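You operate a simulated robot arm through the tools that you are given. There is no shell and no other tool.

Carry out the task below with a simulated robot arm. There is one attempt and no reset: what you move stays moved.

## Task
Weave two rows on the blue loom in the colours on its card.
Fine: throw the lever over for each row and beat it in; shuttles out, beater back, leave the knob.

It is judged by the outcome, as a careful person would: the job done as asked, and still so three seconds after it is handed in. It fails if anything else is knocked over, pushed out of place, dropped, spilled or broken.

## Robot
A 6-joint arm with a two-finger gripper, fixed in place. Base frame: the origin is on the floor under the middle of its stand, x ahead of it, y to its left, z up; the work surface is at about z = 0.752. Readings come in m, rad, newtons and seconds.
With the tool pointing down near the work surface it reaches from about 0.3 to 0.84 m from the base axis. Its first joint turns from -2.897 to 2.897 rad. Payload 2.45 kg.
The tool frame sits at the grasp point between the pads (the TCP): z along the fingers, y along the line on which they close. The tips reach 0.02 m beyond it. The gripper opens to 0.14 m; its body begins 0.168 m behind the TCP.
Orientation is that of the tool frame in the base frame, as a unit quaternion [x, y, z, w]. With the fingers straight down and closing along the base's y, the tool's x points along the base's -x, its y along +y and its z along -z.

## Interface
- The arm moves only by the tool send_rows. Its argument "targets" is a list that holds one entry, the list of rows, each a list of 6 numbers: the shift along the base's x, y, z in units of 400 mm (1.0 is 400 mm), then the turn, a rotation vector about the base's x, y, z in units of 180 degrees (1.0 is 180 degrees). In form: [[[tx, ty, tz, ax, ay, az], ...]]. A call has 1 to 20 rows; each row is the pose to reach, as a shift and turn from the pose commanded when the call began. "jaw" is the opening, from 0 (shut) to 1 (fully open), set as the call begins (left out, the last holds). A call with a number of a shift or a turn outside -1 to 1 is refused whole. Rows are played at 5 a second. More than 0.05 m and 0.15 rad between two rows, or a gripper value outside its range, and nothing of the call is played. A pose out of reach is approached as far as the arm can. The call stops where the force on the tool passes 90 N (or 10 N more than at its start, if that is more) or the arm is blocked; 0.2 s more then pass. The fingers move at their own pace (about 0.045 m/s each) and stop on an object; they squeeze with about 26 N. The grip force told is the motor's: it shows also when the fingers shut on nothing. Time passes only in rows, and 0.2 s behind the last, so rows that repeat a pose let the fingers close. The reply holds the time, the measured pose of the TCP, the force on the tool along the base axes, the opening and the grip force, in the units named above and with some noise, with the torque about the TCP (base axes, N m) and any sound that the robot's microphone picked up.
- Cameras (640 x 400 px; columns grow to the right, rows downward): "scene" is fixed at [0.4139, 0.5003, 1.379]; the picture's right is [-0.83, -0.56, 0.00], its down [-0.38, 0.56, -0.74] and it looks along [0.41, -0.61, -0.67] (base axes); focal length 263 px, centre (320, 200). "wrist" rides on the gripper at [0.078, 0.011, -0.209] in the tool frame; the picture's right is [-0.14, 0.99, 0.00], its down [-0.92, -0.13, -0.37] and it looks along [-0.37, -0.05, 0.93] (tool axes); focal length 280 px, centre (320, 200). There is no depth. A picture from a camera that has moved, and an enlarged one, comes with that camera's place and axes in the base frame and with its lens. The place of the scene camera against the robot may be out by one fixed shift of up to 0.025 m in any direction.
- grab_frame(camera): a new picture of that camera. The clock stands still meanwhile.
- raise_lower(by): moves the trunk up (or, below 0, down) by that many m; the arm rides with it, the base frame stays. It gives what a move gives, with no picture.
- enlarge(camera, box): a new picture of the part [left, top, right, bottom] of that camera's present view, enlarged. The clock stands still meanwhile.
- hand_in(): hands the job in; it is judged then, once.

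Nothing tells you positions but the pictures and the camera data. Unless the task says otherwise, let go and move clear before handing in.

The tools are called after "Request:" by a JSON object that holds its "fn" and its "kwargs". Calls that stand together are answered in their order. send_rows: Moves the arm, as the interface text tells. Its arguments: {"type":"object","properties":{"targets":{"type":"array","items":{"type":"array","items":{"type":"array","items":{"type":"number"}}}},"jaw":{"type":"number"}},"required":["targets"]} The other tools are called the same way: raise_lower (by) moves the trunk up or down; grab_frame (camera) takes a picture; enlarge (camera, box) takes an enlarged picture of a part of a camera's view; hand_in () hands the job in.

At the start:

```text
t: 0.0
eef_pos: [0.6545, 0.155, 1.1799]
tool_rot: [0.0, 1.0, 0.0, 0.0]
contact_force: [0.3, 0.7, -0.2]
moment: [-0.03, 0.0, -0.01]
gripper_width: 0.14
grasp_force: 0.1
trunk travel left (down, up): [-0.15, 0.08]
```

scene: 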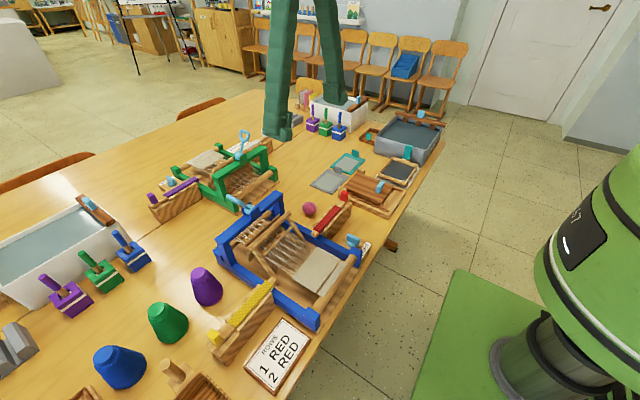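
wrist: 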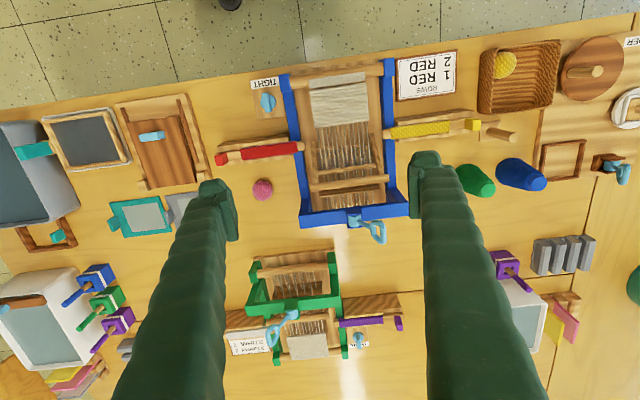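

I see a blue loom straight ahead of the robot with a card reading "1 RED, 2 RED", a red shuttle on one side and a yellow one on the other. I'll look closer before moving anything.

Request:
{"fn": "enlarge", "kwargs": {"camera": "wrist", "box": [200, 40, 480, 260]}}

Request:
{"fn": "enlarge", "kwargs": {"camera": "scene", "box": [190, 170, 390, 350]}}

Request:
{"fn": "enlarge", "kwargs": {"camera": "scene", "box": [200, 290, 340, 400]}}

```text
1.82 times, centred on (340, 150) of wrist
camera zoom: at [0.5753, 0.1655, 1.388], right [0.14, 0.99, 0.0], down [0.92, -0.13, 0.37], along [0.37, -0.05, -0.93], focal length 510 px, centre (284, 291)
```

zoom: 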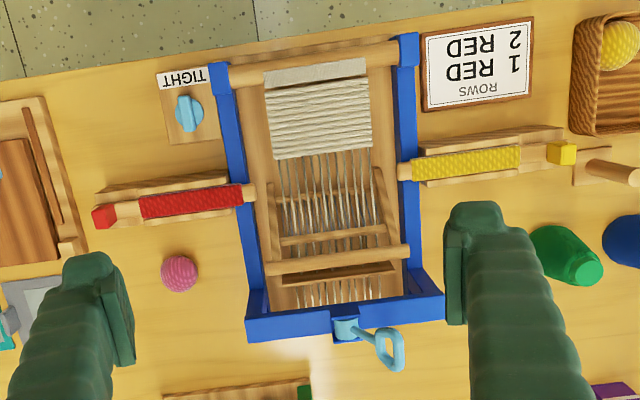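

```text
2.22 times, centred on (290, 260) of scene
camera zoom: at [0.4139, 0.5003, 1.379], right [-0.83, -0.56, 0.0], down [-0.38, 0.56, -0.74], along [0.41, -0.61, -0.67], focal length 584 px, centre (387, 67)
```

zoom: 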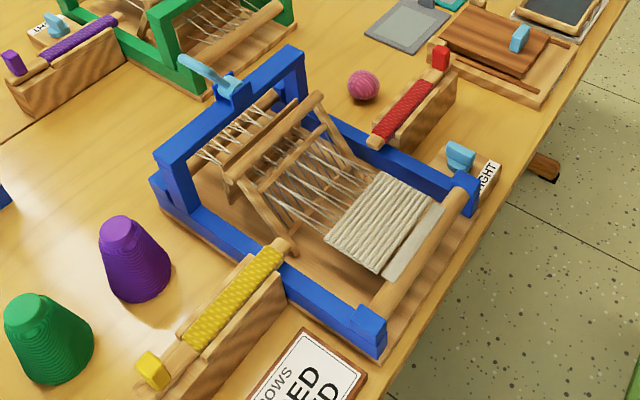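

```text
3.64 times, centred on (270, 345) of scene
camera zoom: at [0.4139, 0.5003, 1.379], right [-0.83, -0.56, 0.0], down [-0.38, 0.56, -0.74], along [0.41, -0.61, -0.67], focal length 955 px, centre (502, -327)
```

zoom: 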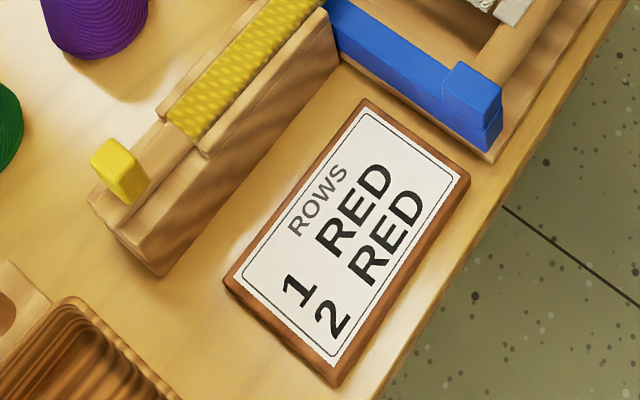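

The loom's cloth end faces the robot, the cyan lever is on its far beam, and the red shuttle sits on a rest at its right (−y) side. I'll move the wrist camera to a second viewpoint so I can triangulate the parts.

Request:
{"fn": "send_rows", "kwargs": {"targets": [[[-0.05, -0.08, -0.04, 0, 0, 0], [-0.1, -0.16, -0.08, 0, 0, 0], [-0.15, -0.24, -0.12, 0, 0, 0], [-0.2, -0.32, -0.16, 0, 0, 0], [-0.2, -0.4, -0.2, 0, 0, 0]]]}}

```text
t: 1.2
eef_pos: [0.577, -0.0074, 1.0987]
tool_rot: [-0.001, 1.0, 0.0, 0.0]
contact_force: [0.1, -0.8, -0.1]
moment: [0.02, 0.01, 0.02]
gripper_width: 0.1399
grasp_force: 0.1
trunk travel left (down, up): [-0.15, 0.08]
```

Request:
{"fn": "grab_frame", "kwargs": {"camera": "wrist"}}

Request:
{"fn": "enlarge", "kwargs": {"camera": "wrist", "box": [380, 20, 640, 240]}}

Request:
{"fn": "grab_frame", "kwargs": {"camera": "scene"}}

```text
taken
camera wrist: at [0.4982, 0.0032, 1.3076], right [0.14, 0.99, 0.0], down [0.92, -0.13, 0.37], along [0.37, -0.05, -0.93], focal length 280 px, centre (320, 200)
```

wrist: 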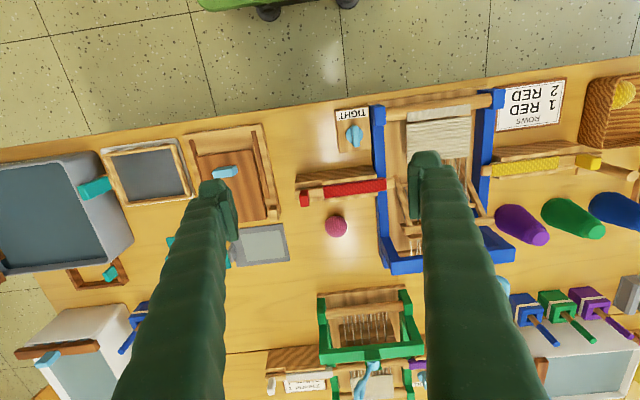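

```text
1.82 times, centred on (510, 130) of wrist
camera zoom: at [0.4982, 0.0032, 1.3076], right [0.14, 0.99, 0.0], down [0.92, -0.13, 0.37], along [0.37, -0.05, -0.93], focal length 510 px, centre (-26, 327)
```

zoom: 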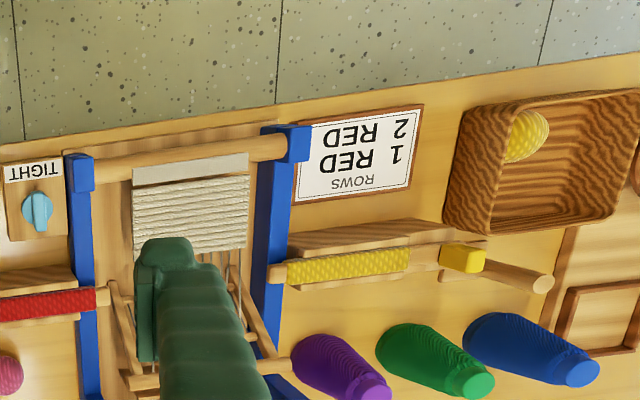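

```text
taken
```

scene: 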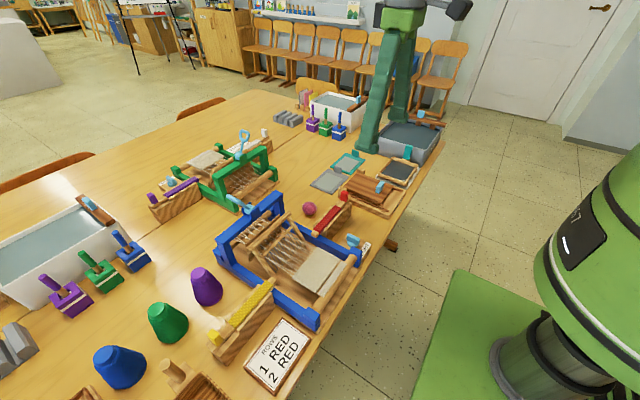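

The red handle triangulates to about (0.68, −0.05, 0.83), with the shuttle lying along y and its tip near the loom's right rail at y≈0.10. Next I'll tilt the wrist forward to see the heights from the robot's side.

Request:
{"fn": "send_rows", "kwargs": {"targets": [[[-0.05, 0.025, -0.01, 0, -0.037, 0], [-0.1, 0.05, -0.02, 0, -0.074, 0], [-0.15, 0.075, -0.03, 0, -0.111, 0], [-0.2, 0.1, -0.04, 0, -0.148, 0], [-0.26, 0.125, -0.05, 0, -0.185, 0], [-0.32, 0.15, -0.06, 0, -0.222, 0]]]}}

Request:
{"fn": "grab_frame", "kwargs": {"camera": "wrist"}}

```text
t: 2.6
eef_pos: [0.5635, 0.1002, 1.0874]
tool_rot: [0.0, 0.941, -0.003, 0.34]
contact_force: [0.3, 0.7, -0.3]
moment: [-0.07, 0.0, -0.09]
gripper_width: 0.1398
grasp_force: 0.1
out of reach, approached as far as the arm can: row 3, 4, 5, 6
trunk travel left (down, up): [-0.15, 0.08]
```

```text
taken
camera wrist: at [0.3704, 0.1112, 1.1985], right [0.11, 0.99, 0.08], down [0.47, -0.12, 0.87], along [0.87, -0.05, -0.48], focal length 280 px, centre (320, 200)
```

wrist: 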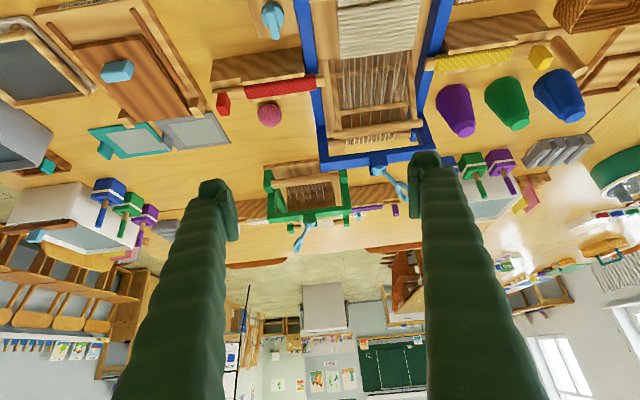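

The view is upside-down but shows the elevation well. I'll enlarge the loom and the shuttles.

Request:
{"fn": "enlarge", "kwargs": {"camera": "wrist", "box": [200, 0, 360, 130]}}

Request:
{"fn": "enlarge", "kwargs": {"camera": "wrist", "box": [290, 20, 470, 210]}}

Request:
{"fn": "enlarge", "kwargs": {"camera": "scene", "box": [290, 180, 400, 260]}}

Request:
{"fn": "enlarge", "kwargs": {"camera": "scene", "box": [210, 180, 310, 270]}}

```text
3.08 times, centred on (280, 65) of wrist
camera zoom: at [0.3704, 0.1112, 1.1985], right [0.11, 0.99, 0.08], down [0.47, -0.12, 0.87], along [0.87, -0.05, -0.48], focal length 863 px, centre (443, 615)
```

zoom: 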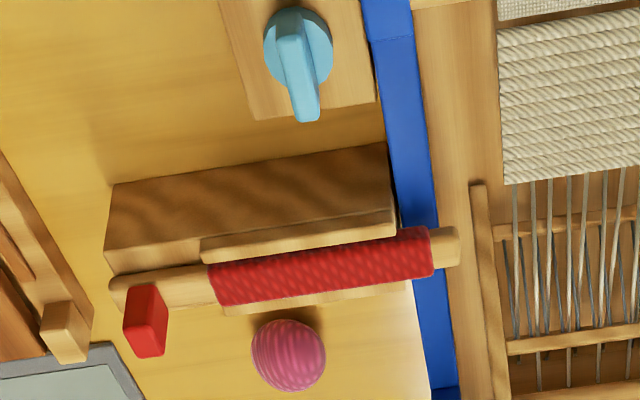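

```text
2.11 times, centred on (380, 115) of wrist
camera zoom: at [0.3704, 0.1112, 1.1985], right [0.11, 0.99, 0.08], down [0.47, -0.12, 0.87], along [0.87, -0.05, -0.48], focal length 590 px, centre (194, 379)
```

zoom: 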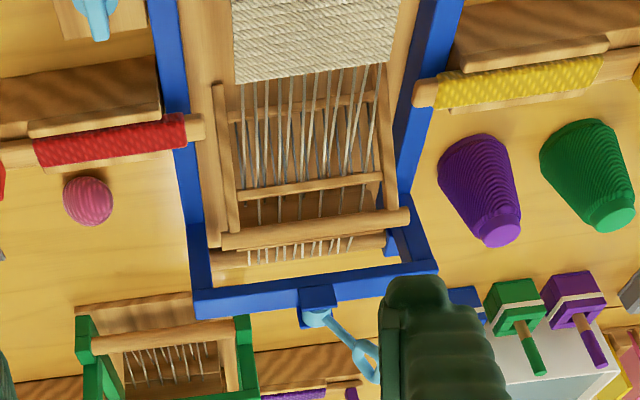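

```text
5.00 times, centred on (345, 220) of scene
camera zoom: at [0.4139, 0.5003, 1.379], right [-0.83, -0.56, 0.0], down [-0.38, 0.56, -0.74], along [0.41, -0.61, -0.67], focal length 1313 px, centre (195, 100)
```

zoom: 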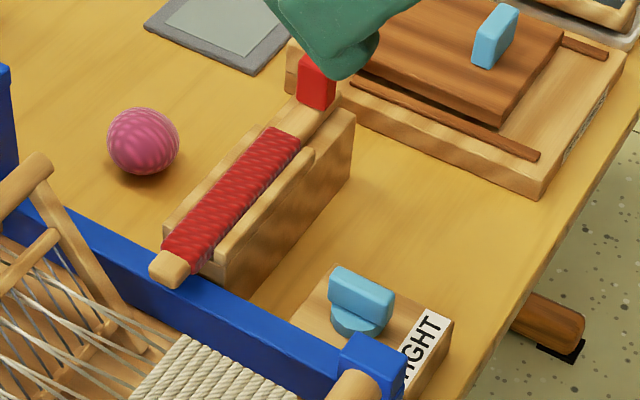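

```text
4.44 times, centred on (260, 225) of scene
camera zoom: at [0.4139, 0.5003, 1.379], right [-0.83, -0.56, 0.0], down [-0.38, 0.56, -0.74], along [0.41, -0.61, -0.67], focal length 1167 px, centre (587, 89)
```

zoom: 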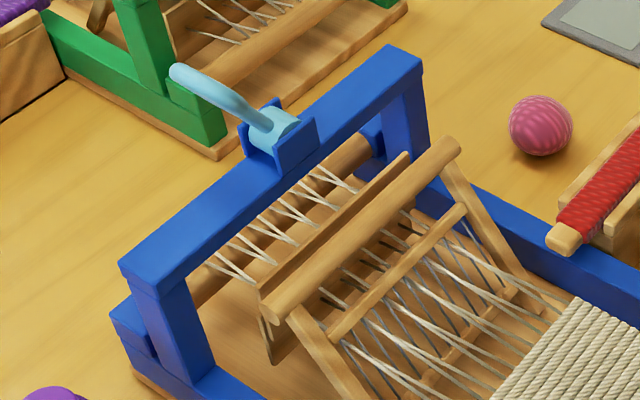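

The enlarged pictures are sharp, so I'll zoom in tightly on the beater, the lever and the handle from here.

Request:
{"fn": "enlarge", "kwargs": {"camera": "wrist", "box": [320, 100, 430, 170]}}

Request:
{"fn": "enlarge", "kwargs": {"camera": "wrist", "box": [340, 130, 430, 210]}}

Request:
{"fn": "enlarge", "kwargs": {"camera": "wrist", "box": [205, 50, 345, 130]}}

Request:
{"fn": "enlarge", "kwargs": {"camera": "scene", "box": [225, 205, 295, 255]}}

Request:
{"fn": "enlarge", "kwargs": {"camera": "scene", "box": [210, 180, 270, 220]}}

Request:
{"fn": "enlarge", "kwargs": {"camera": "scene", "box": [300, 180, 370, 240]}}

```text
5.71 times, centred on (375, 135) of wrist
camera zoom: at [0.3704, 0.1112, 1.1985], right [0.11, 0.99, 0.08], down [0.47, -0.12, 0.87], along [0.87, -0.05, -0.48], focal length 1602 px, centre (6, 571)
```

zoom: 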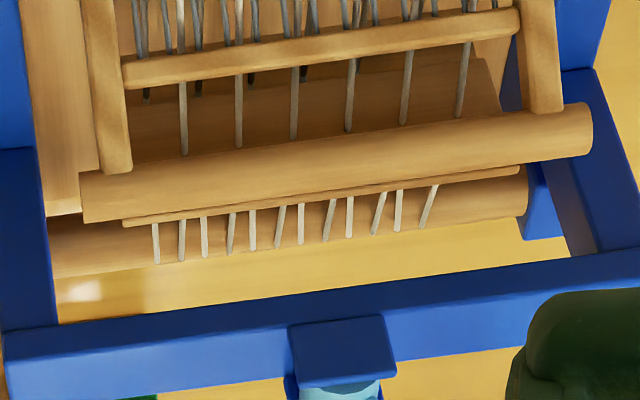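

```text
5.00 times, centred on (385, 170) of wrist
camera zoom: at [0.3704, 0.1112, 1.1985], right [0.11, 0.99, 0.08], down [0.47, -0.12, 0.87], along [0.87, -0.05, -0.48], focal length 1402 px, centre (-5, 350)
```

zoom: 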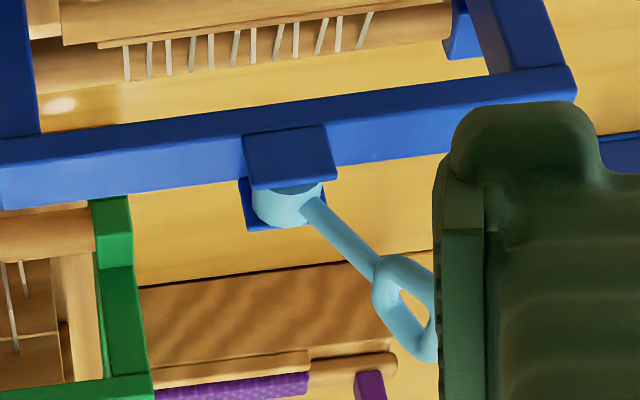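

```text
4.57 times, centred on (275, 90) of wrist
camera zoom: at [0.3704, 0.1112, 1.1985], right [0.11, 0.99, 0.08], down [0.47, -0.12, 0.87], along [0.87, -0.05, -0.48], focal length 1282 px, centre (526, 703)
```

zoom: 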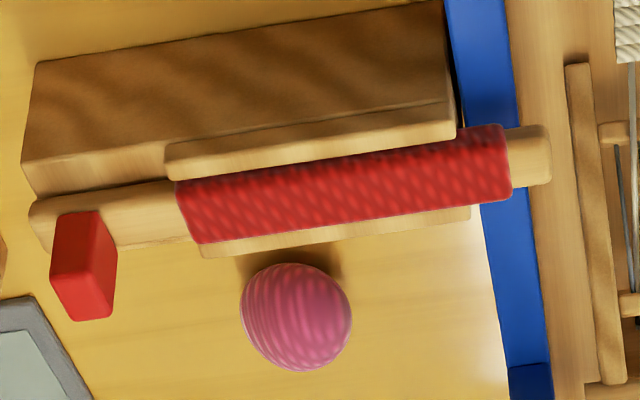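

```text
8.00 times, centred on (260, 230) of scene
camera zoom: at [0.4139, 0.5003, 1.379], right [-0.83, -0.56, 0.0], down [-0.38, 0.56, -0.74], along [0.41, -0.61, -0.67], focal length 2101 px, centre (800, -40)
```

zoom: 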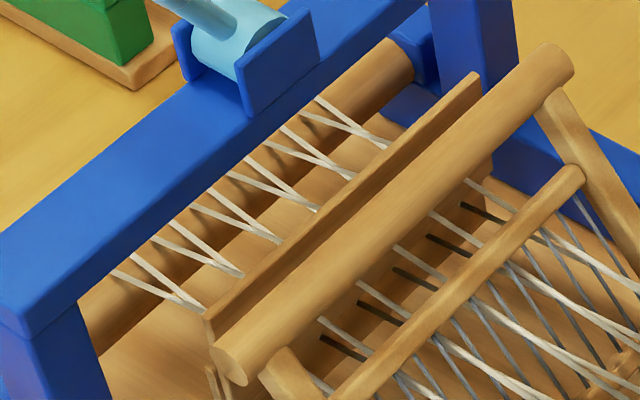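

```text
10.00 times, centred on (240, 200) of scene
camera zoom: at [0.4139, 0.5003, 1.379], right [-0.83, -0.56, 0.0], down [-0.38, 0.56, -0.74], along [0.41, -0.61, -0.67], focal length 2627 px, centre (1120, 200)
```

zoom: 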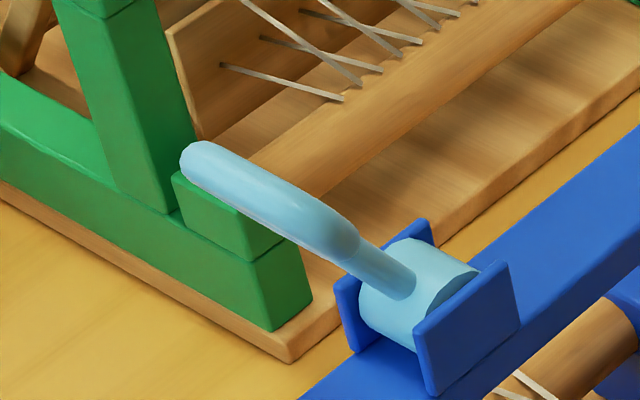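

```text
6.67 times, centred on (335, 210) of scene
camera zoom: at [0.4139, 0.5003, 1.379], right [-0.83, -0.56, 0.0], down [-0.38, 0.56, -0.74], along [0.41, -0.61, -0.67], focal length 1751 px, centre (220, 133)
```

zoom: 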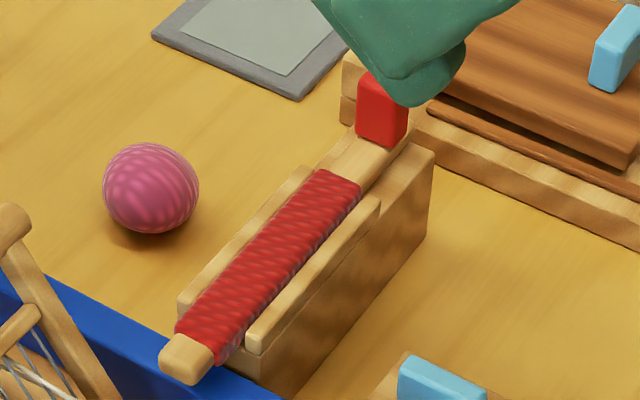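

The beater's top bar is at about (0.767, 0.20, 0.846), with a flat heddle board close behind it. The lever swings in the y–z plane about a hub at about (0.827, 0.20, 0.885). I'll send a null move to see which pose is the current commanded one.

Request:
{"fn": "send_rows", "kwargs": {"targets": [[[0, 0, 0, 0, 0, 0]]]}}

```text
t: 3.0
eef_pos: [0.565, 0.0986, 1.0874]
tool_rot: [0.0, 0.941, -0.002, 0.338]
contact_force: [-0.7, -0.1, 0.1]
moment: [0.0, 0.0, 0.02]
gripper_width: 0.14
grasp_force: 0.0
trunk travel left (down, up): [-0.15, 0.08]
```

The commanded pose follows the measured one. I'm going back to tool-down above the loom to look at the beater and lever from overhead.

Request:
{"fn": "send_rows", "kwargs": {"targets": [[[0.077, 0.042, 0, 0, 0.0366, 0], [0.154, 0.084, 0, 0, 0.0732, 0], [0.231, 0.127, -0.005, 0, 0.11, 0], [0.308, 0.169, -0.01, 0, 0.1464, 0], [0.385, 0.211, -0.015, 0, 0.183, 0], [0.4625, 0.2535, -0.018, 0, 0.2196, 0], [0.4625, 0.2535, -0.018, 0, 0.2196, 0]]]}}

Request:
{"fn": "grab_frame", "kwargs": {"camera": "wrist"}}

```text
t: 4.6
eef_pos: [0.7131, 0.1931, 1.0474]
tool_rot: [0.001, 0.995, -0.077, 0.068]
contact_force: [0.1, 0.5, 0.1]
moment: [0.02, 0.02, 0.01]
gripper_width: 0.14
grasp_force: 0.0
out of reach, approached as far as the arm can: row 2, 3, 4, 5, 6, 7
trunk travel left (down, up): [-0.15, 0.08]
```

```text
taken
camera wrist: at [0.6058, 0.2345, 1.2397], right [0.15, 0.98, -0.13], down [0.86, -0.06, 0.51], along [0.49, -0.19, -0.85], focal length 280 px, centre (320, 200)
```

wrist: 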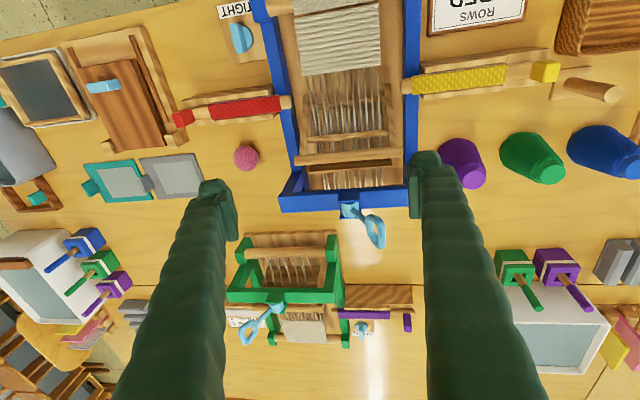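

I'll zoom in on the beater bar, heddle board and lever from this angle.

Request:
{"fn": "enlarge", "kwargs": {"camera": "wrist", "box": [280, 120, 420, 210]}}

Request:
{"fn": "enlarge", "kwargs": {"camera": "wrist", "box": [330, 180, 410, 260]}}

Request:
{"fn": "enlarge", "kwargs": {"camera": "wrist", "box": [160, 80, 300, 150]}}

```text
4.44 times, centred on (350, 165) of wrist
camera zoom: at [0.6058, 0.2345, 1.2397], right [0.15, 0.98, -0.13], down [0.86, -0.06, 0.51], along [0.49, -0.19, -0.85], focal length 1246 px, centre (187, 356)
```

zoom: 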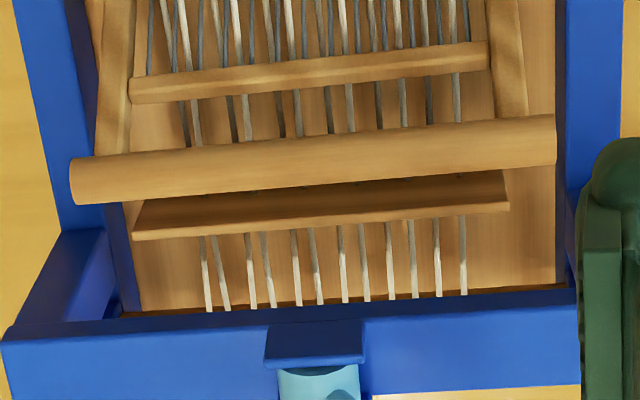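

```text
5.00 times, centred on (370, 220) of wrist
camera zoom: at [0.6058, 0.2345, 1.2397], right [0.15, 0.98, -0.13], down [0.86, -0.06, 0.51], along [0.49, -0.19, -0.85], focal length 1402 px, centre (70, 100)
```

zoom: 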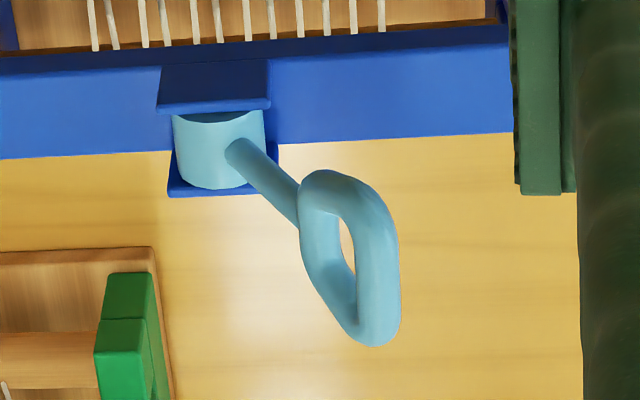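

```text
4.57 times, centred on (230, 115) of wrist
camera zoom: at [0.6058, 0.2345, 1.2397], right [0.15, 0.98, -0.13], down [0.86, -0.06, 0.51], along [0.49, -0.19, -0.85], focal length 1282 px, centre (731, 589)
```

zoom: 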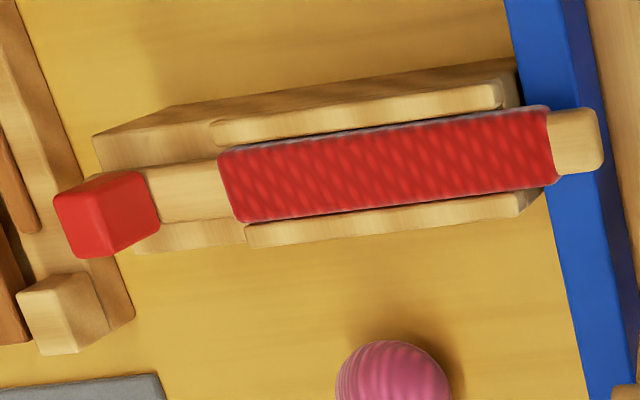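

The heddle board sits just behind the beater bar, but the bar's ends stick out past it by about 2 cm, so I can grip it at an end. Now I'll zoom in on the shuttle handle and on my own fingertips to judge clearances.

Request:
{"fn": "enlarge", "kwargs": {"camera": "wrist", "box": [165, 95, 215, 130]}}

Request:
{"fn": "enlarge", "kwargs": {"camera": "wrist", "box": [180, 150, 460, 320]}}

Request:
{"fn": "enlarge", "kwargs": {"camera": "scene", "box": [200, 100, 340, 200]}}

Request:
{"fn": "grab_frame", "kwargs": {"camera": "scene"}}

```text
11.43 times, centred on (190, 112) of wrist
camera zoom: at [0.6058, 0.2345, 1.2397], right [0.15, 0.98, -0.13], down [0.86, -0.06, 0.51], along [0.49, -0.19, -0.85], focal length 3204 px, centre (1806, 1200)
```

zoom: 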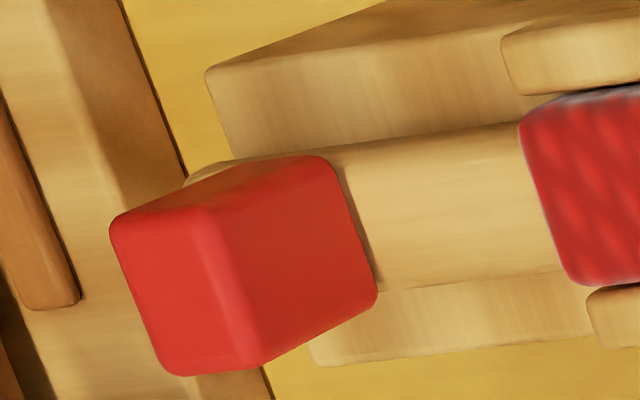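

```text
2.29 times, centred on (320, 235) of wrist
camera zoom: at [0.6058, 0.2345, 1.2397], right [0.15, 0.98, -0.13], down [0.86, -0.06, 0.51], along [0.49, -0.19, -0.85], focal length 641 px, centre (320, 120)
```

zoom: 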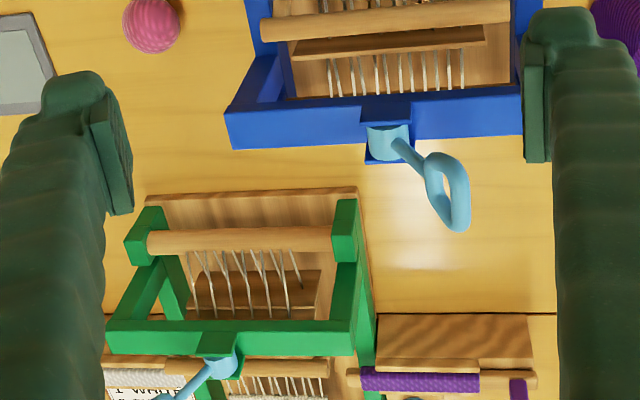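

```text
4.00 times, centred on (270, 150) of scene
camera zoom: at [0.4139, 0.5003, 1.379], right [-0.83, -0.56, 0.0], down [-0.38, 0.56, -0.74], along [0.41, -0.61, -0.67], focal length 1051 px, centre (520, 400)
```

zoom: 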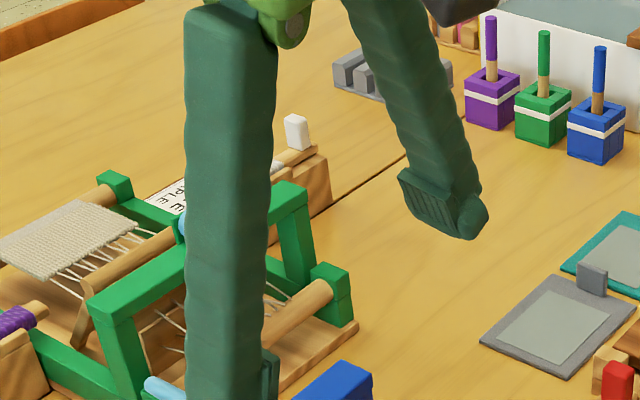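

```text
taken
```

scene: 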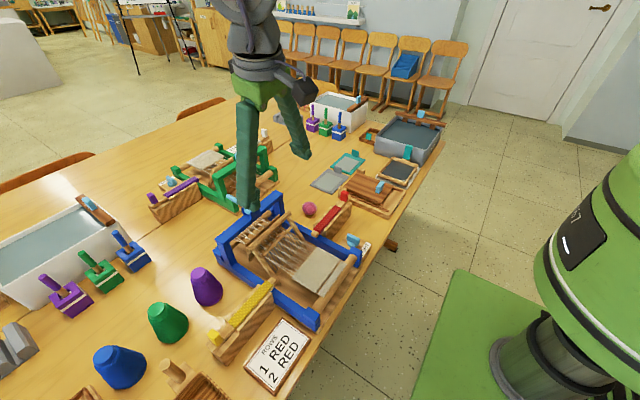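

The red handle is about 16 × 20 × 27 mm, centred near (0.677, −0.043) with its top at z≈0.853. I'll start with the lever: tilt the tool 30° forward and move above it with the fingers straddling it.

Request:
{"fn": "send_rows", "kwargs": {"targets": [[[0.05, 0.02, 0.0, 0.012, -0.031, 0.003], [0.1, 0.04, 0.0, 0.024, -0.062, 0.0065], [0.16, 0.06, -0.01, 0.036, -0.092, 0.01], [0.22, 0.0875, -0.03, 0.0475, -0.1231, 0.0134], [0.22, 0.0875, -0.03, 0.0475, -0.1231, 0.0134]]], "jaw": 0.5}}

Request:
{"fn": "grab_frame", "kwargs": {"camera": "wrist"}}

Request:
{"fn": "grab_frame", "kwargs": {"camera": "scene"}}

```text
t: 5.8
eef_pos: [0.801, 0.2235, 1.0358]
tool_rot: [-0.001, 0.965, -0.001, 0.261]
contact_force: [0.2, -0.6, -0.1]
moment: [0.02, 0.0, 0.06]
gripper_width: 0.0699
grasp_force: 0.0
trunk travel left (down, up): [-0.15, 0.08]
```

```text
taken
camera wrist: at [0.6276, 0.2339, 1.1762], right [0.12, 0.99, 0.07], down [0.61, -0.13, 0.78], along [0.78, -0.05, -0.62], focal length 280 px, centre (320, 200)
```

wrist: 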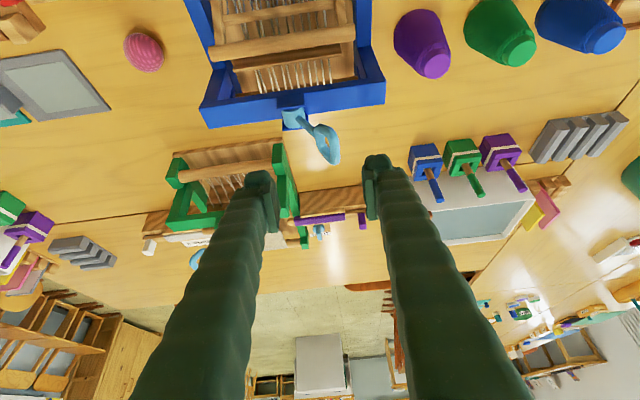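

```text
taken
```

scene: 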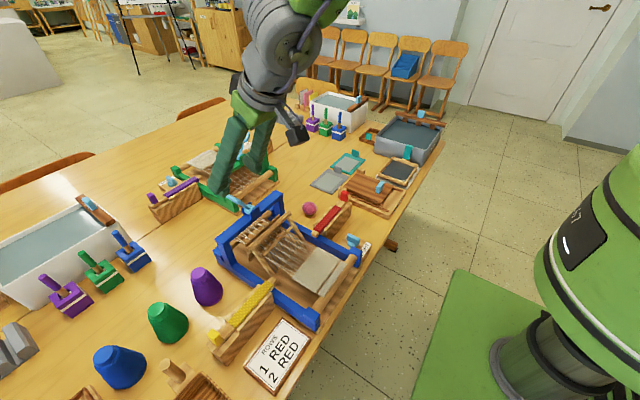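

The pose is as wanted. I'll zoom in on the lever from here to refine its position.

Request:
{"fn": "enlarge", "kwargs": {"camera": "wrist", "box": [260, 90, 360, 180]}}

Request:
{"fn": "enlarge", "kwargs": {"camera": "wrist", "box": [190, 0, 390, 130]}}

Request:
{"fn": "enlarge", "kwargs": {"camera": "scene", "box": [190, 130, 310, 230]}}

```text
4.44 times, centred on (310, 135) of wrist
camera zoom: at [0.6276, 0.2339, 1.1762], right [0.12, 0.99, 0.07], down [0.61, -0.13, 0.78], along [0.78, -0.05, -0.62], focal length 1246 px, centre (364, 489)
```

zoom: 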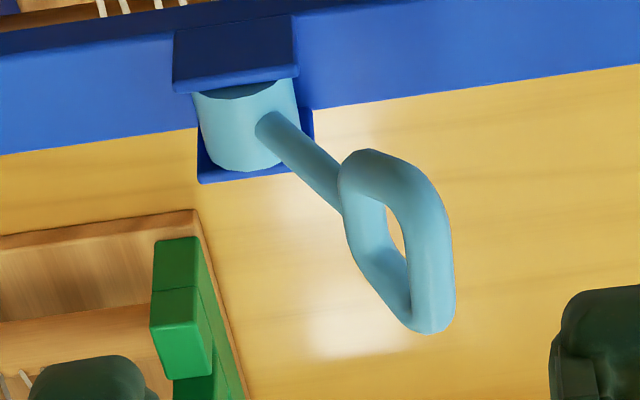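

```text
3.08 times, centred on (290, 65) of wrist
camera zoom: at [0.6276, 0.2339, 1.1762], right [0.12, 0.99, 0.07], down [0.61, -0.13, 0.78], along [0.78, -0.05, -0.62], focal length 863 px, centre (412, 615)
```

zoom: 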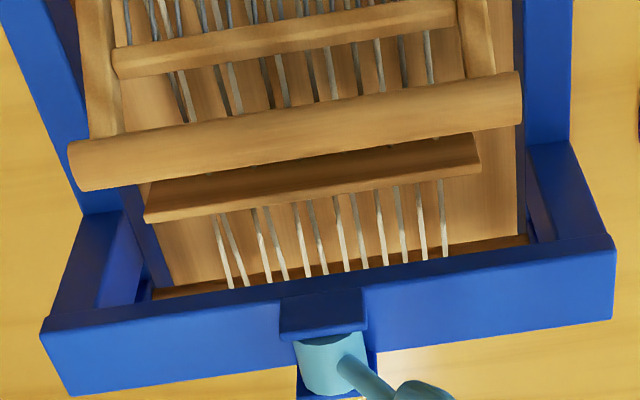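

```text
4.00 times, centred on (250, 180) of scene
camera zoom: at [0.4139, 0.5003, 1.379], right [-0.83, -0.56, 0.0], down [-0.38, 0.56, -0.74], along [0.41, -0.61, -0.67], focal length 1051 px, centre (600, 280)
```

zoom: 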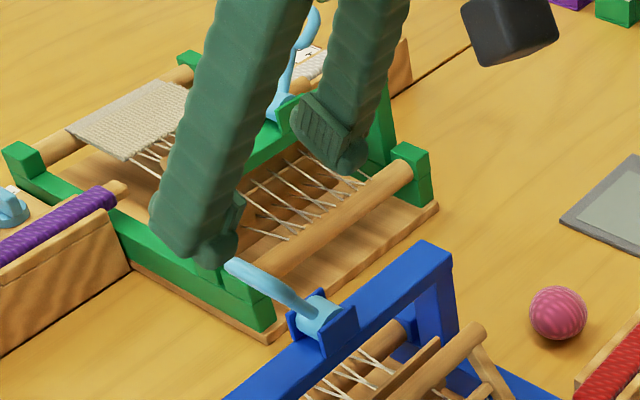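

The lever's ring end is at about (0.842, 0.240, 0.958) and its hub at about (0.822, 0.20, 0.899). I'll lower the open fingers around the lever.

Request:
{"fn": "send_rows", "kwargs": {"targets": [[[0.0225, 0.0125, -0.07, 0, 0, 0], [0.045, 0.0125, -0.14, 0, 0, 0], [0.0675, 0.0125, -0.2, 0, 0, 0], [0.0675, 0.0125, -0.2, 0, 0, 0]]]}}

Request:
{"fn": "enlarge", "kwargs": {"camera": "wrist", "box": [220, 50, 420, 250]}}

Request:
{"fn": "enlarge", "kwargs": {"camera": "scene", "box": [190, 130, 310, 230]}}

```text
t: 6.8
eef_pos: [0.827, 0.2283, 0.9556]
tool_rot: [-0.001, 0.965, 0.0, 0.261]
contact_force: [-0.4, -0.3, -0.2]
moment: [0.0, 0.03, 0.0]
gripper_width: 0.07
grasp_force: 0.1
trunk travel left (down, up): [-0.15, 0.08]
```

```text
2.00 times, centred on (320, 150) of wrist
camera zoom: at [0.654, 0.2388, 1.0969], right [0.12, 0.99, 0.07], down [0.61, -0.13, 0.78], along [0.78, -0.05, -0.62], focal length 561 px, centre (320, 300)
```

zoom: 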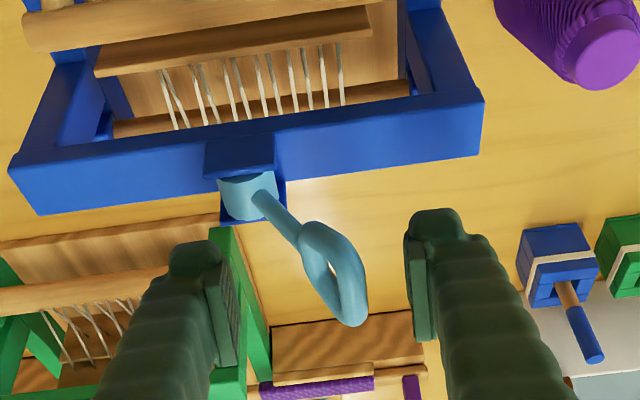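

```text
4.00 times, centred on (250, 180) of scene
camera zoom: at [0.4139, 0.5003, 1.379], right [-0.83, -0.56, 0.0], down [-0.38, 0.56, -0.74], along [0.41, -0.61, -0.67], focal length 1051 px, centre (600, 280)
```

zoom: 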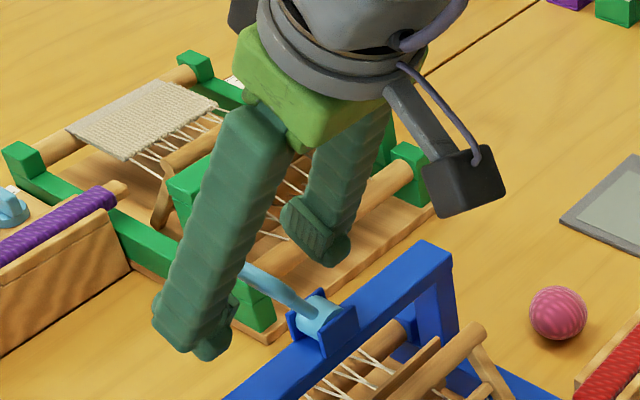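

The lever is between the fingers at pad depth. I'll push it over toward −y gently and watch the force.

Request:
{"fn": "send_rows", "kwargs": {"targets": [[[0, -0.025, 0, 0, 0, 0], [0, -0.05, 0, 0, 0, 0], [0, -0.075, 0, 0, 0, 0], [0, -0.1, 0, 0, 0, 0], [0, -0.125, 0, 0, 0, 0], [0, -0.14, 0, 0, 0, 0]]]}}

Request:
{"fn": "enlarge", "kwargs": {"camera": "wrist", "box": [220, 50, 420, 250]}}

```text
t: 8.2
eef_pos: [0.8256, 0.1731, 0.9573]
tool_rot: [0.001, 0.965, -0.002, 0.261]
contact_force: [0.9, -0.6, -0.8]
moment: [0.0, -0.01, 0.03]
gripper_width: 0.0699
grasp_force: 0.1
trunk travel left (down, up): [-0.15, 0.08]
```

```text
2.00 times, centred on (320, 150) of wrist
camera zoom: at [0.6526, 0.1835, 1.0973], right [0.12, 0.99, 0.07], down [0.61, -0.13, 0.78], along [0.78, -0.05, -0.62], focal length 561 px, centre (320, 300)
```

zoom: 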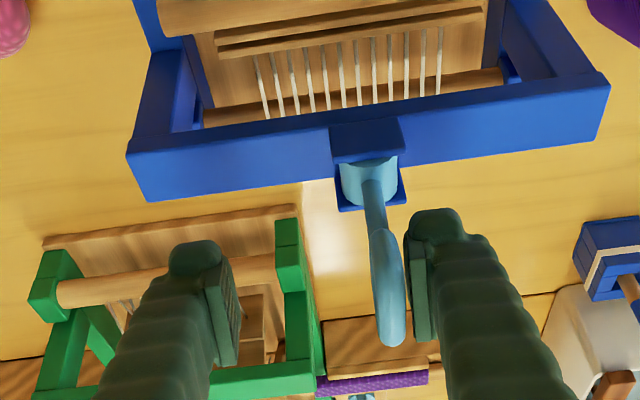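

The lever is now about upright and moving freely, and the heddle boards are shifting with it. I'll continue pushing over.

Request:
{"fn": "send_rows", "kwargs": {"targets": [[[0, -0.02, 0, 0, 0, 0], [0, -0.04, 0, 0, 0, 0], [0, -0.06, 0, 0, 0, 0], [0, -0.075, 0, 0, 0, 0]]]}}

Request:
{"fn": "enlarge", "kwargs": {"camera": "wrist", "box": [220, 50, 420, 250]}}

```text
t: 9.2
eef_pos: [0.8264, 0.1449, 0.9559]
tool_rot: [-0.001, 0.965, -0.001, 0.261]
contact_force: [0.1, 0.4, 0.9]
moment: [0.01, -0.01, 0.01]
gripper_width: 0.0702
grasp_force: 0.5
trunk travel left (down, up): [-0.15, 0.08]
```

```text
2.00 times, centred on (320, 150) of wrist
camera zoom: at [0.6527, 0.1552, 1.0969], right [0.12, 0.99, 0.07], down [0.61, -0.13, 0.78], along [0.78, -0.05, -0.62], focal length 561 px, centre (320, 300)
```

zoom: 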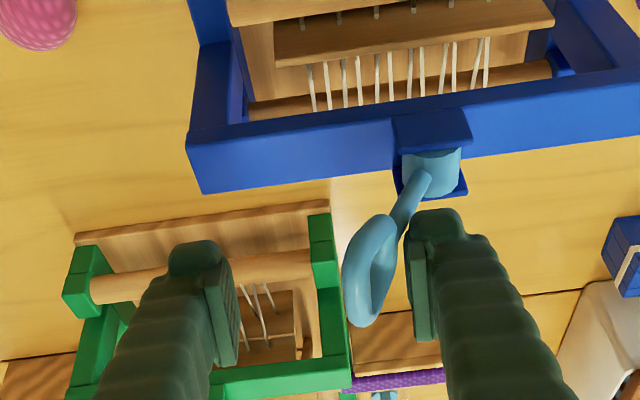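

The lever has gone over and its ring is now at y≈0.161, mirroring its start position. A small extra nudge will tell me if it is at its stop.

Request:
{"fn": "send_rows", "kwargs": {"targets": [[[0, -0.01, 0, 0, 0, 0], [0, -0.02, 0, 0, 0, 0], [0, -0.02, 0, 0, 0, 0]]]}}

Request:
{"fn": "enlarge", "kwargs": {"camera": "wrist", "box": [220, 50, 420, 250]}}

```text
t: 10.0
eef_pos: [0.8267, 0.1392, 0.9555]
tool_rot: [-0.002, 0.965, 0.001, 0.262]
contact_force: [2.1, 13.9, 4.9]
moment: [0.41, -0.12, -0.33]
gripper_width: 0.0796
grasp_force: 7.4
trunk travel left (down, up): [-0.15, 0.08]
```

```text
2.00 times, centred on (320, 150) of wrist
camera zoom: at [0.6528, 0.1487, 1.097], right [0.12, 0.99, 0.07], down [0.61, -0.13, 0.78], along [0.79, -0.05, -0.62], focal length 561 px, centre (320, 300)
```

zoom: 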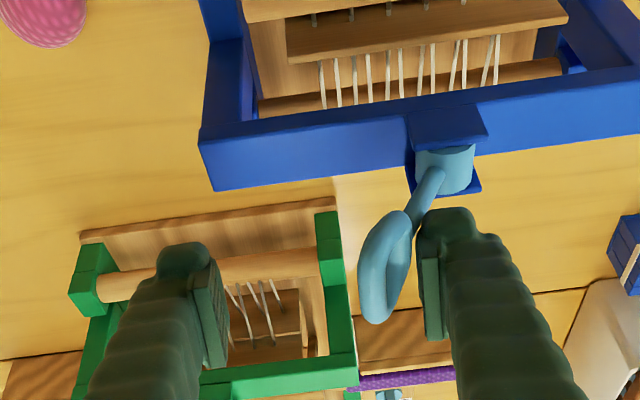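

The reaction of about 14 N confirms the lever is at its stop, so the shed has changed over. I'll back off sideways so as not to drag the lever, then rise.

Request:
{"fn": "send_rows", "kwargs": {"targets": [[[0, 0.03, 0, 0, 0, 0], [0, 0.055, 0, 0, 0, 0], [0, 0.055, 0.08, 0, 0, 0], [-0.02, 0.055, 0.16, 0, 0, 0], [-0.04, 0.055, 0.25, 0, 0, 0]]]}}

Request:
{"fn": "grab_frame", "kwargs": {"camera": "wrist"}}

Request:
{"fn": "enlarge", "kwargs": {"camera": "scene", "box": [190, 170, 370, 300]}}

```text
t: 11.2
eef_pos: [0.8078, 0.1578, 1.0545]
tool_rot: [0.0, 0.965, -0.002, 0.261]
contact_force: [0.1, -0.2, -0.2]
moment: [-0.04, -0.03, 0.0]
gripper_width: 0.0701
grasp_force: 0.1
trunk travel left (down, up): [-0.15, 0.08]
```

```text
taken
camera wrist: at [0.6347, 0.1678, 1.1959], right [0.12, 0.99, 0.07], down [0.61, -0.13, 0.78], along [0.78, -0.05, -0.62], focal length 280 px, centre (320, 200)
```

wrist: 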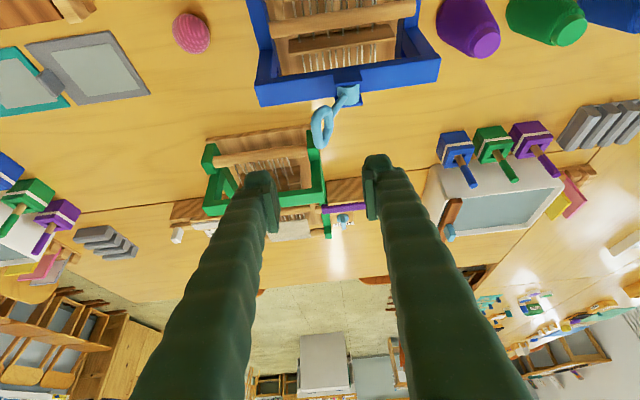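

```text
3.08 times, centred on (280, 235) of scene
camera zoom: at [0.4139, 0.5003, 1.379], right [-0.83, -0.56, 0.0], down [-0.38, 0.56, -0.74], along [0.41, -0.61, -0.67], focal length 808 px, centre (443, 92)
```

zoom: 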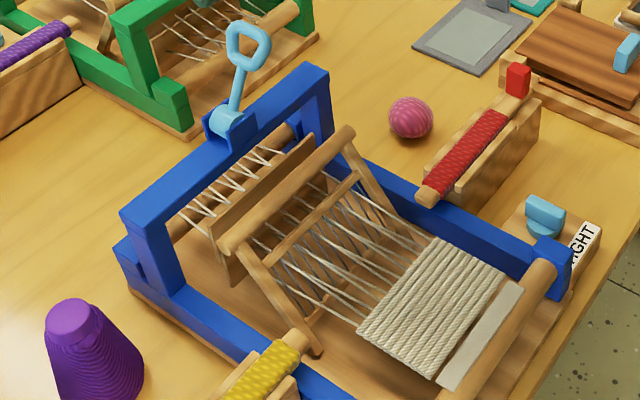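

The lever stays over. Next I'll turn the tool to straight down with the fingers closing along x, and move above the red shuttle's handle.

Request:
{"fn": "send_rows", "kwargs": {"targets": [[[-0.0273, -0.0418, 0, -0.011, 0.011, 0.0406], [-0.0545, -0.0837, 0, -0.022, 0.022, 0.0812], [-0.0818, -0.1255, 0, -0.0329, 0.0329, 0.1218], [-0.109, -0.1673, 0, -0.0439, 0.0439, 0.1624], [-0.1363, -0.2092, 0, -0.0549, 0.0549, 0.203], [-0.1635, -0.251, 0, -0.0659, 0.0659, 0.2437], [-0.1908, -0.2928, -0.04, -0.0769, 0.0769, 0.2843], [-0.218, -0.3346, -0.08, -0.0879, 0.0879, 0.3249], [-0.2453, -0.3765, -0.12, -0.0988, 0.0988, 0.3655], [-0.2725, -0.4183, -0.16, -0.1098, 0.1098, 0.4061], [-0.2998, -0.4601, -0.2, -0.1208, 0.1208, 0.4467], [-0.327, -0.502, -0.24, -0.1318, 0.1318, 0.4873], [-0.327, -0.502, -0.24, -0.1318, 0.1318, 0.4873]]], "jaw": 0.43}}

Request:
{"fn": "grab_frame", "kwargs": {"camera": "wrist"}}

Request:
{"fn": "grab_frame", "kwargs": {"camera": "scene"}}

```text
t: 14.2
eef_pos: [0.8118, 0.1294, 1.0457]
tool_rot: [-0.252, 0.899, 0.23, 0.276]
contact_force: [1.2, 0.0, -1.8]
moment: [0.15, 0.19, 0.17]
gripper_width: 0.0601
grasp_force: 0.1
out of reach, approached as far as the arm can: row 2, 3, 4, 5, 6, 7, 8, 9, 10, 11, 12
trunk travel left (down, up): [-0.15, 0.08]
stopped in row 13: the arm was blocked; the commanded pose is now the measured one
```

```text
taken
camera wrist: at [0.6692, -0.0031, 1.1574], right [-0.48, 0.8, 0.36], down [0.6, 0.0, 0.8], along [0.65, 0.59, -0.48], focal length 280 px, centre (320, 200)
```

wrist: 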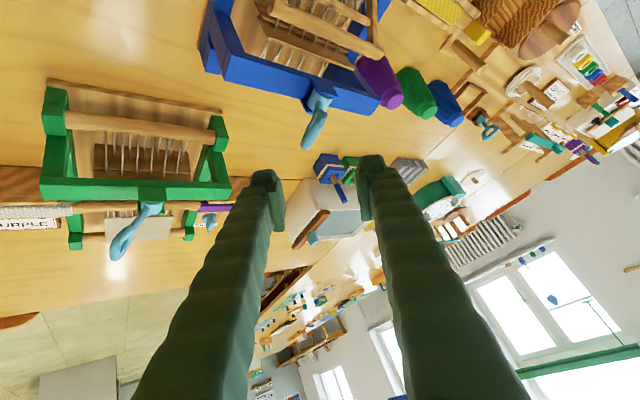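

```text
taken
```

scene: 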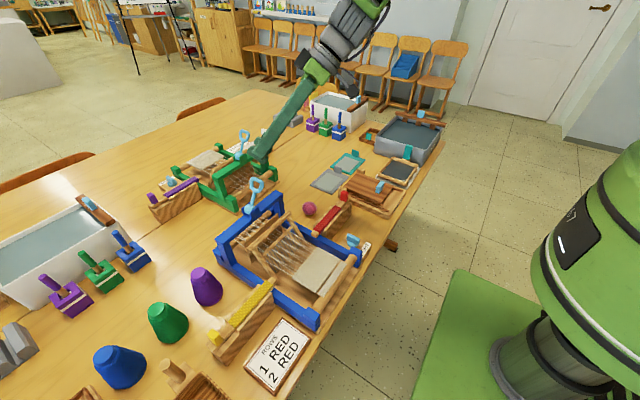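

The turn in that direction ran into a joint limit in mid-air, with no contact. I'll return to the plain tool-down orientation further back, where the arm has more room, and try turning the other way.

Request:
{"fn": "send_rows", "kwargs": {"targets": [[[-0.06, -0.03, 0.02, -0.0216, 0.026, -0.0237], [-0.12, -0.06, 0.04, -0.0433, 0.052, -0.0474], [-0.18, -0.09, 0.06, -0.065, 0.078, -0.0711], [-0.24, -0.12, 0.08, -0.0866, 0.104, -0.0949], [-0.3, -0.15, 0.1, -0.108, 0.13, -0.1186], [-0.35, -0.18, 0.12, -0.13, 0.156, -0.1423], [-0.38, -0.198, 0.136, -0.1515, 0.1818, -0.166], [-0.38, -0.198, 0.136, -0.1515, 0.1818, -0.166]]]}}

```text
t: 16.0
eef_pos: [0.6552, 0.0516, 1.1085]
tool_rot: [-0.002, 1.0, -0.001, 0.002]
contact_force: [-0.2, 1.0, -0.5]
moment: [-0.03, 0.01, -0.04]
gripper_width: 0.0601
grasp_force: 0.0
trunk travel left (down, up): [-0.15, 0.08]
```

Orientation is clean again. I'll try the −90° turn at this height.

Request:
{"fn": "send_rows", "kwargs": {"targets": [[[0, -0.02, 0, 0, 0, -0.0455], [0, -0.04, 0, 0, 0, -0.091], [0, -0.06, 0, 0, 0, -0.1365], [0, -0.08, 0, 0, 0, -0.182], [0, -0.1, 0, 0, 0, -0.2275], [0, -0.12, 0, 0, 0, -0.273], [0, -0.14, -0.02, 0, 0, -0.3185], [0, -0.16, -0.04, 0, 0, -0.364], [0.02, -0.18, -0.06, 0, 0, -0.4095], [0.04, -0.2, -0.08, 0, 0, -0.455], [0.055, -0.237, -0.1, 0, 0, -0.5], [0.055, -0.237, -0.1, 0, 0, -0.5]]]}}

Request:
{"fn": "grab_frame", "kwargs": {"camera": "wrist"}}

```text
t: 18.6
eef_pos: [0.6765, -0.043, 1.0655]
tool_rot: [0.706, 0.709, -0.003, 0.002]
contact_force: [-0.5, 0.4, 0.6]
moment: [0.01, 0.0, -0.01]
gripper_width: 0.06
grasp_force: 0.0
trunk travel left (down, up): [-0.15, 0.08]
```

```text
taken
camera wrist: at [0.687, 0.0357, 1.2743], right [0.99, -0.13, 0.0], down [-0.12, -0.92, 0.38], along [-0.05, -0.37, -0.93], focal length 280 px, centre (320, 200)
```

wrist: 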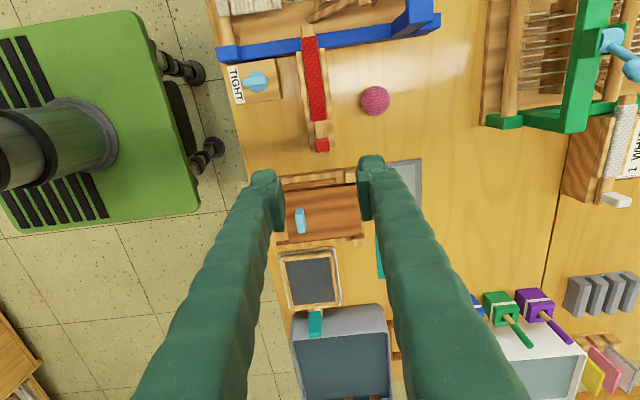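

The −90° turn works, and the tool is now above the red handle with the fingers closing along x. I'll zoom in on the handle to refine its position.

Request:
{"fn": "enlarge", "kwargs": {"camera": "wrist", "box": [285, 25, 365, 165]}}

Request:
{"fn": "enlarge", "kwargs": {"camera": "wrist", "box": [300, 120, 350, 165]}}

```text
2.86 times, centred on (325, 95) of wrist
camera zoom: at [0.687, 0.0357, 1.2743], right [0.99, -0.13, 0.0], down [-0.12, -0.92, 0.38], along [-0.05, -0.37, -0.93], focal length 801 px, centre (306, 500)
```

zoom: 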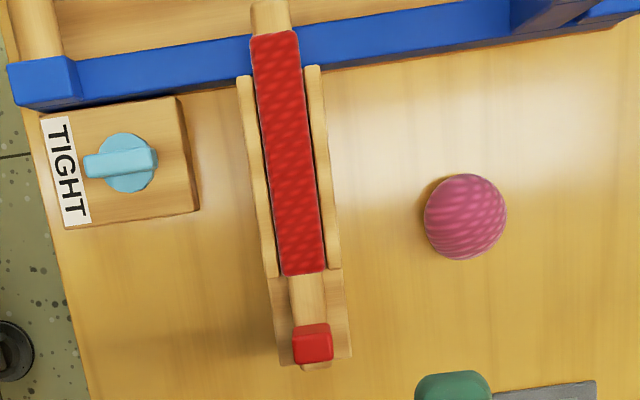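

```text
8.89 times, centred on (325, 142) of wrist
camera zoom: at [0.687, 0.0357, 1.2743], right [0.99, -0.13, 0.0], down [-0.12, -0.92, 0.38], along [-0.05, -0.37, -0.93], focal length 2492 px, centre (276, 711)
```

zoom: 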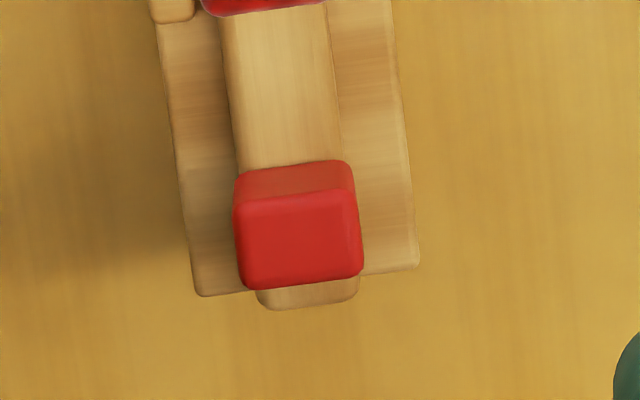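

The handle's top centre is at about (0.679, −0.046, 0.853). I'm lowering the open fingers around it, keeping the tips above the rest's side lips.

Request:
{"fn": "send_rows", "kwargs": {"targets": [[[0.006, -0.0075, -0.11, 0, 0, 0], [0.006, -0.0075, -0.22, 0, 0, 0], [0.006, -0.0075, -0.33, 0, 0, 0], [0.006, -0.0075, -0.43, 0, 0, 0], [0.006, -0.0075, -0.49, 0, 0, 0], [0.006, -0.0075, -0.525, 0, 0, 0], [0.006, -0.0075, -0.525, 0, 0, 0]]]}}

Request:
{"fn": "grab_frame", "kwargs": {"camera": "wrist"}}

Request:
{"fn": "enlarge", "kwargs": {"camera": "scene", "box": [270, 150, 390, 240]}}

```text
t: 20.2
eef_pos: [0.6785, -0.0466, 0.8568]
tool_rot: [0.705, 0.709, -0.003, 0.002]
contact_force: [0.0, -0.8, -0.3]
moment: [-0.02, 0.03, 0.01]
gripper_width: 0.0601
grasp_force: 0.1
trunk travel left (down, up): [-0.15, 0.08]
```

```text
taken
camera wrist: at [0.6876, 0.0312, 1.0646], right [0.99, -0.13, 0.0], down [-0.12, -0.92, 0.38], along [-0.05, -0.37, -0.93], focal length 280 px, centre (320, 200)
```

wrist: 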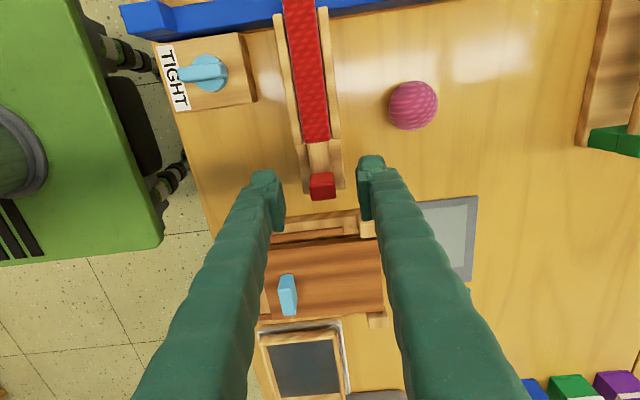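

```text
4.44 times, centred on (330, 195) of scene
camera zoom: at [0.4139, 0.5003, 1.379], right [-0.83, -0.56, 0.0], down [-0.38, 0.56, -0.74], along [0.41, -0.61, -0.67], focal length 1167 px, centre (276, 222)
```

zoom: 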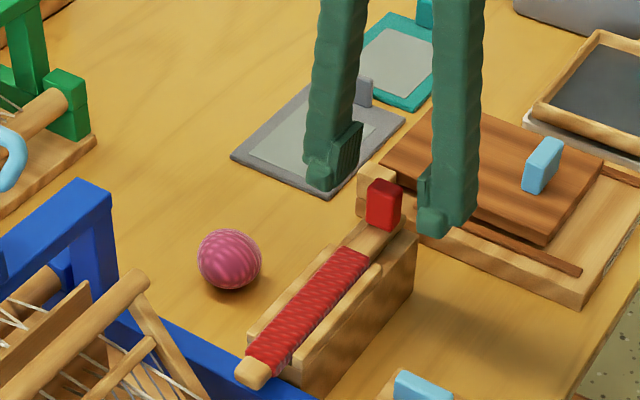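

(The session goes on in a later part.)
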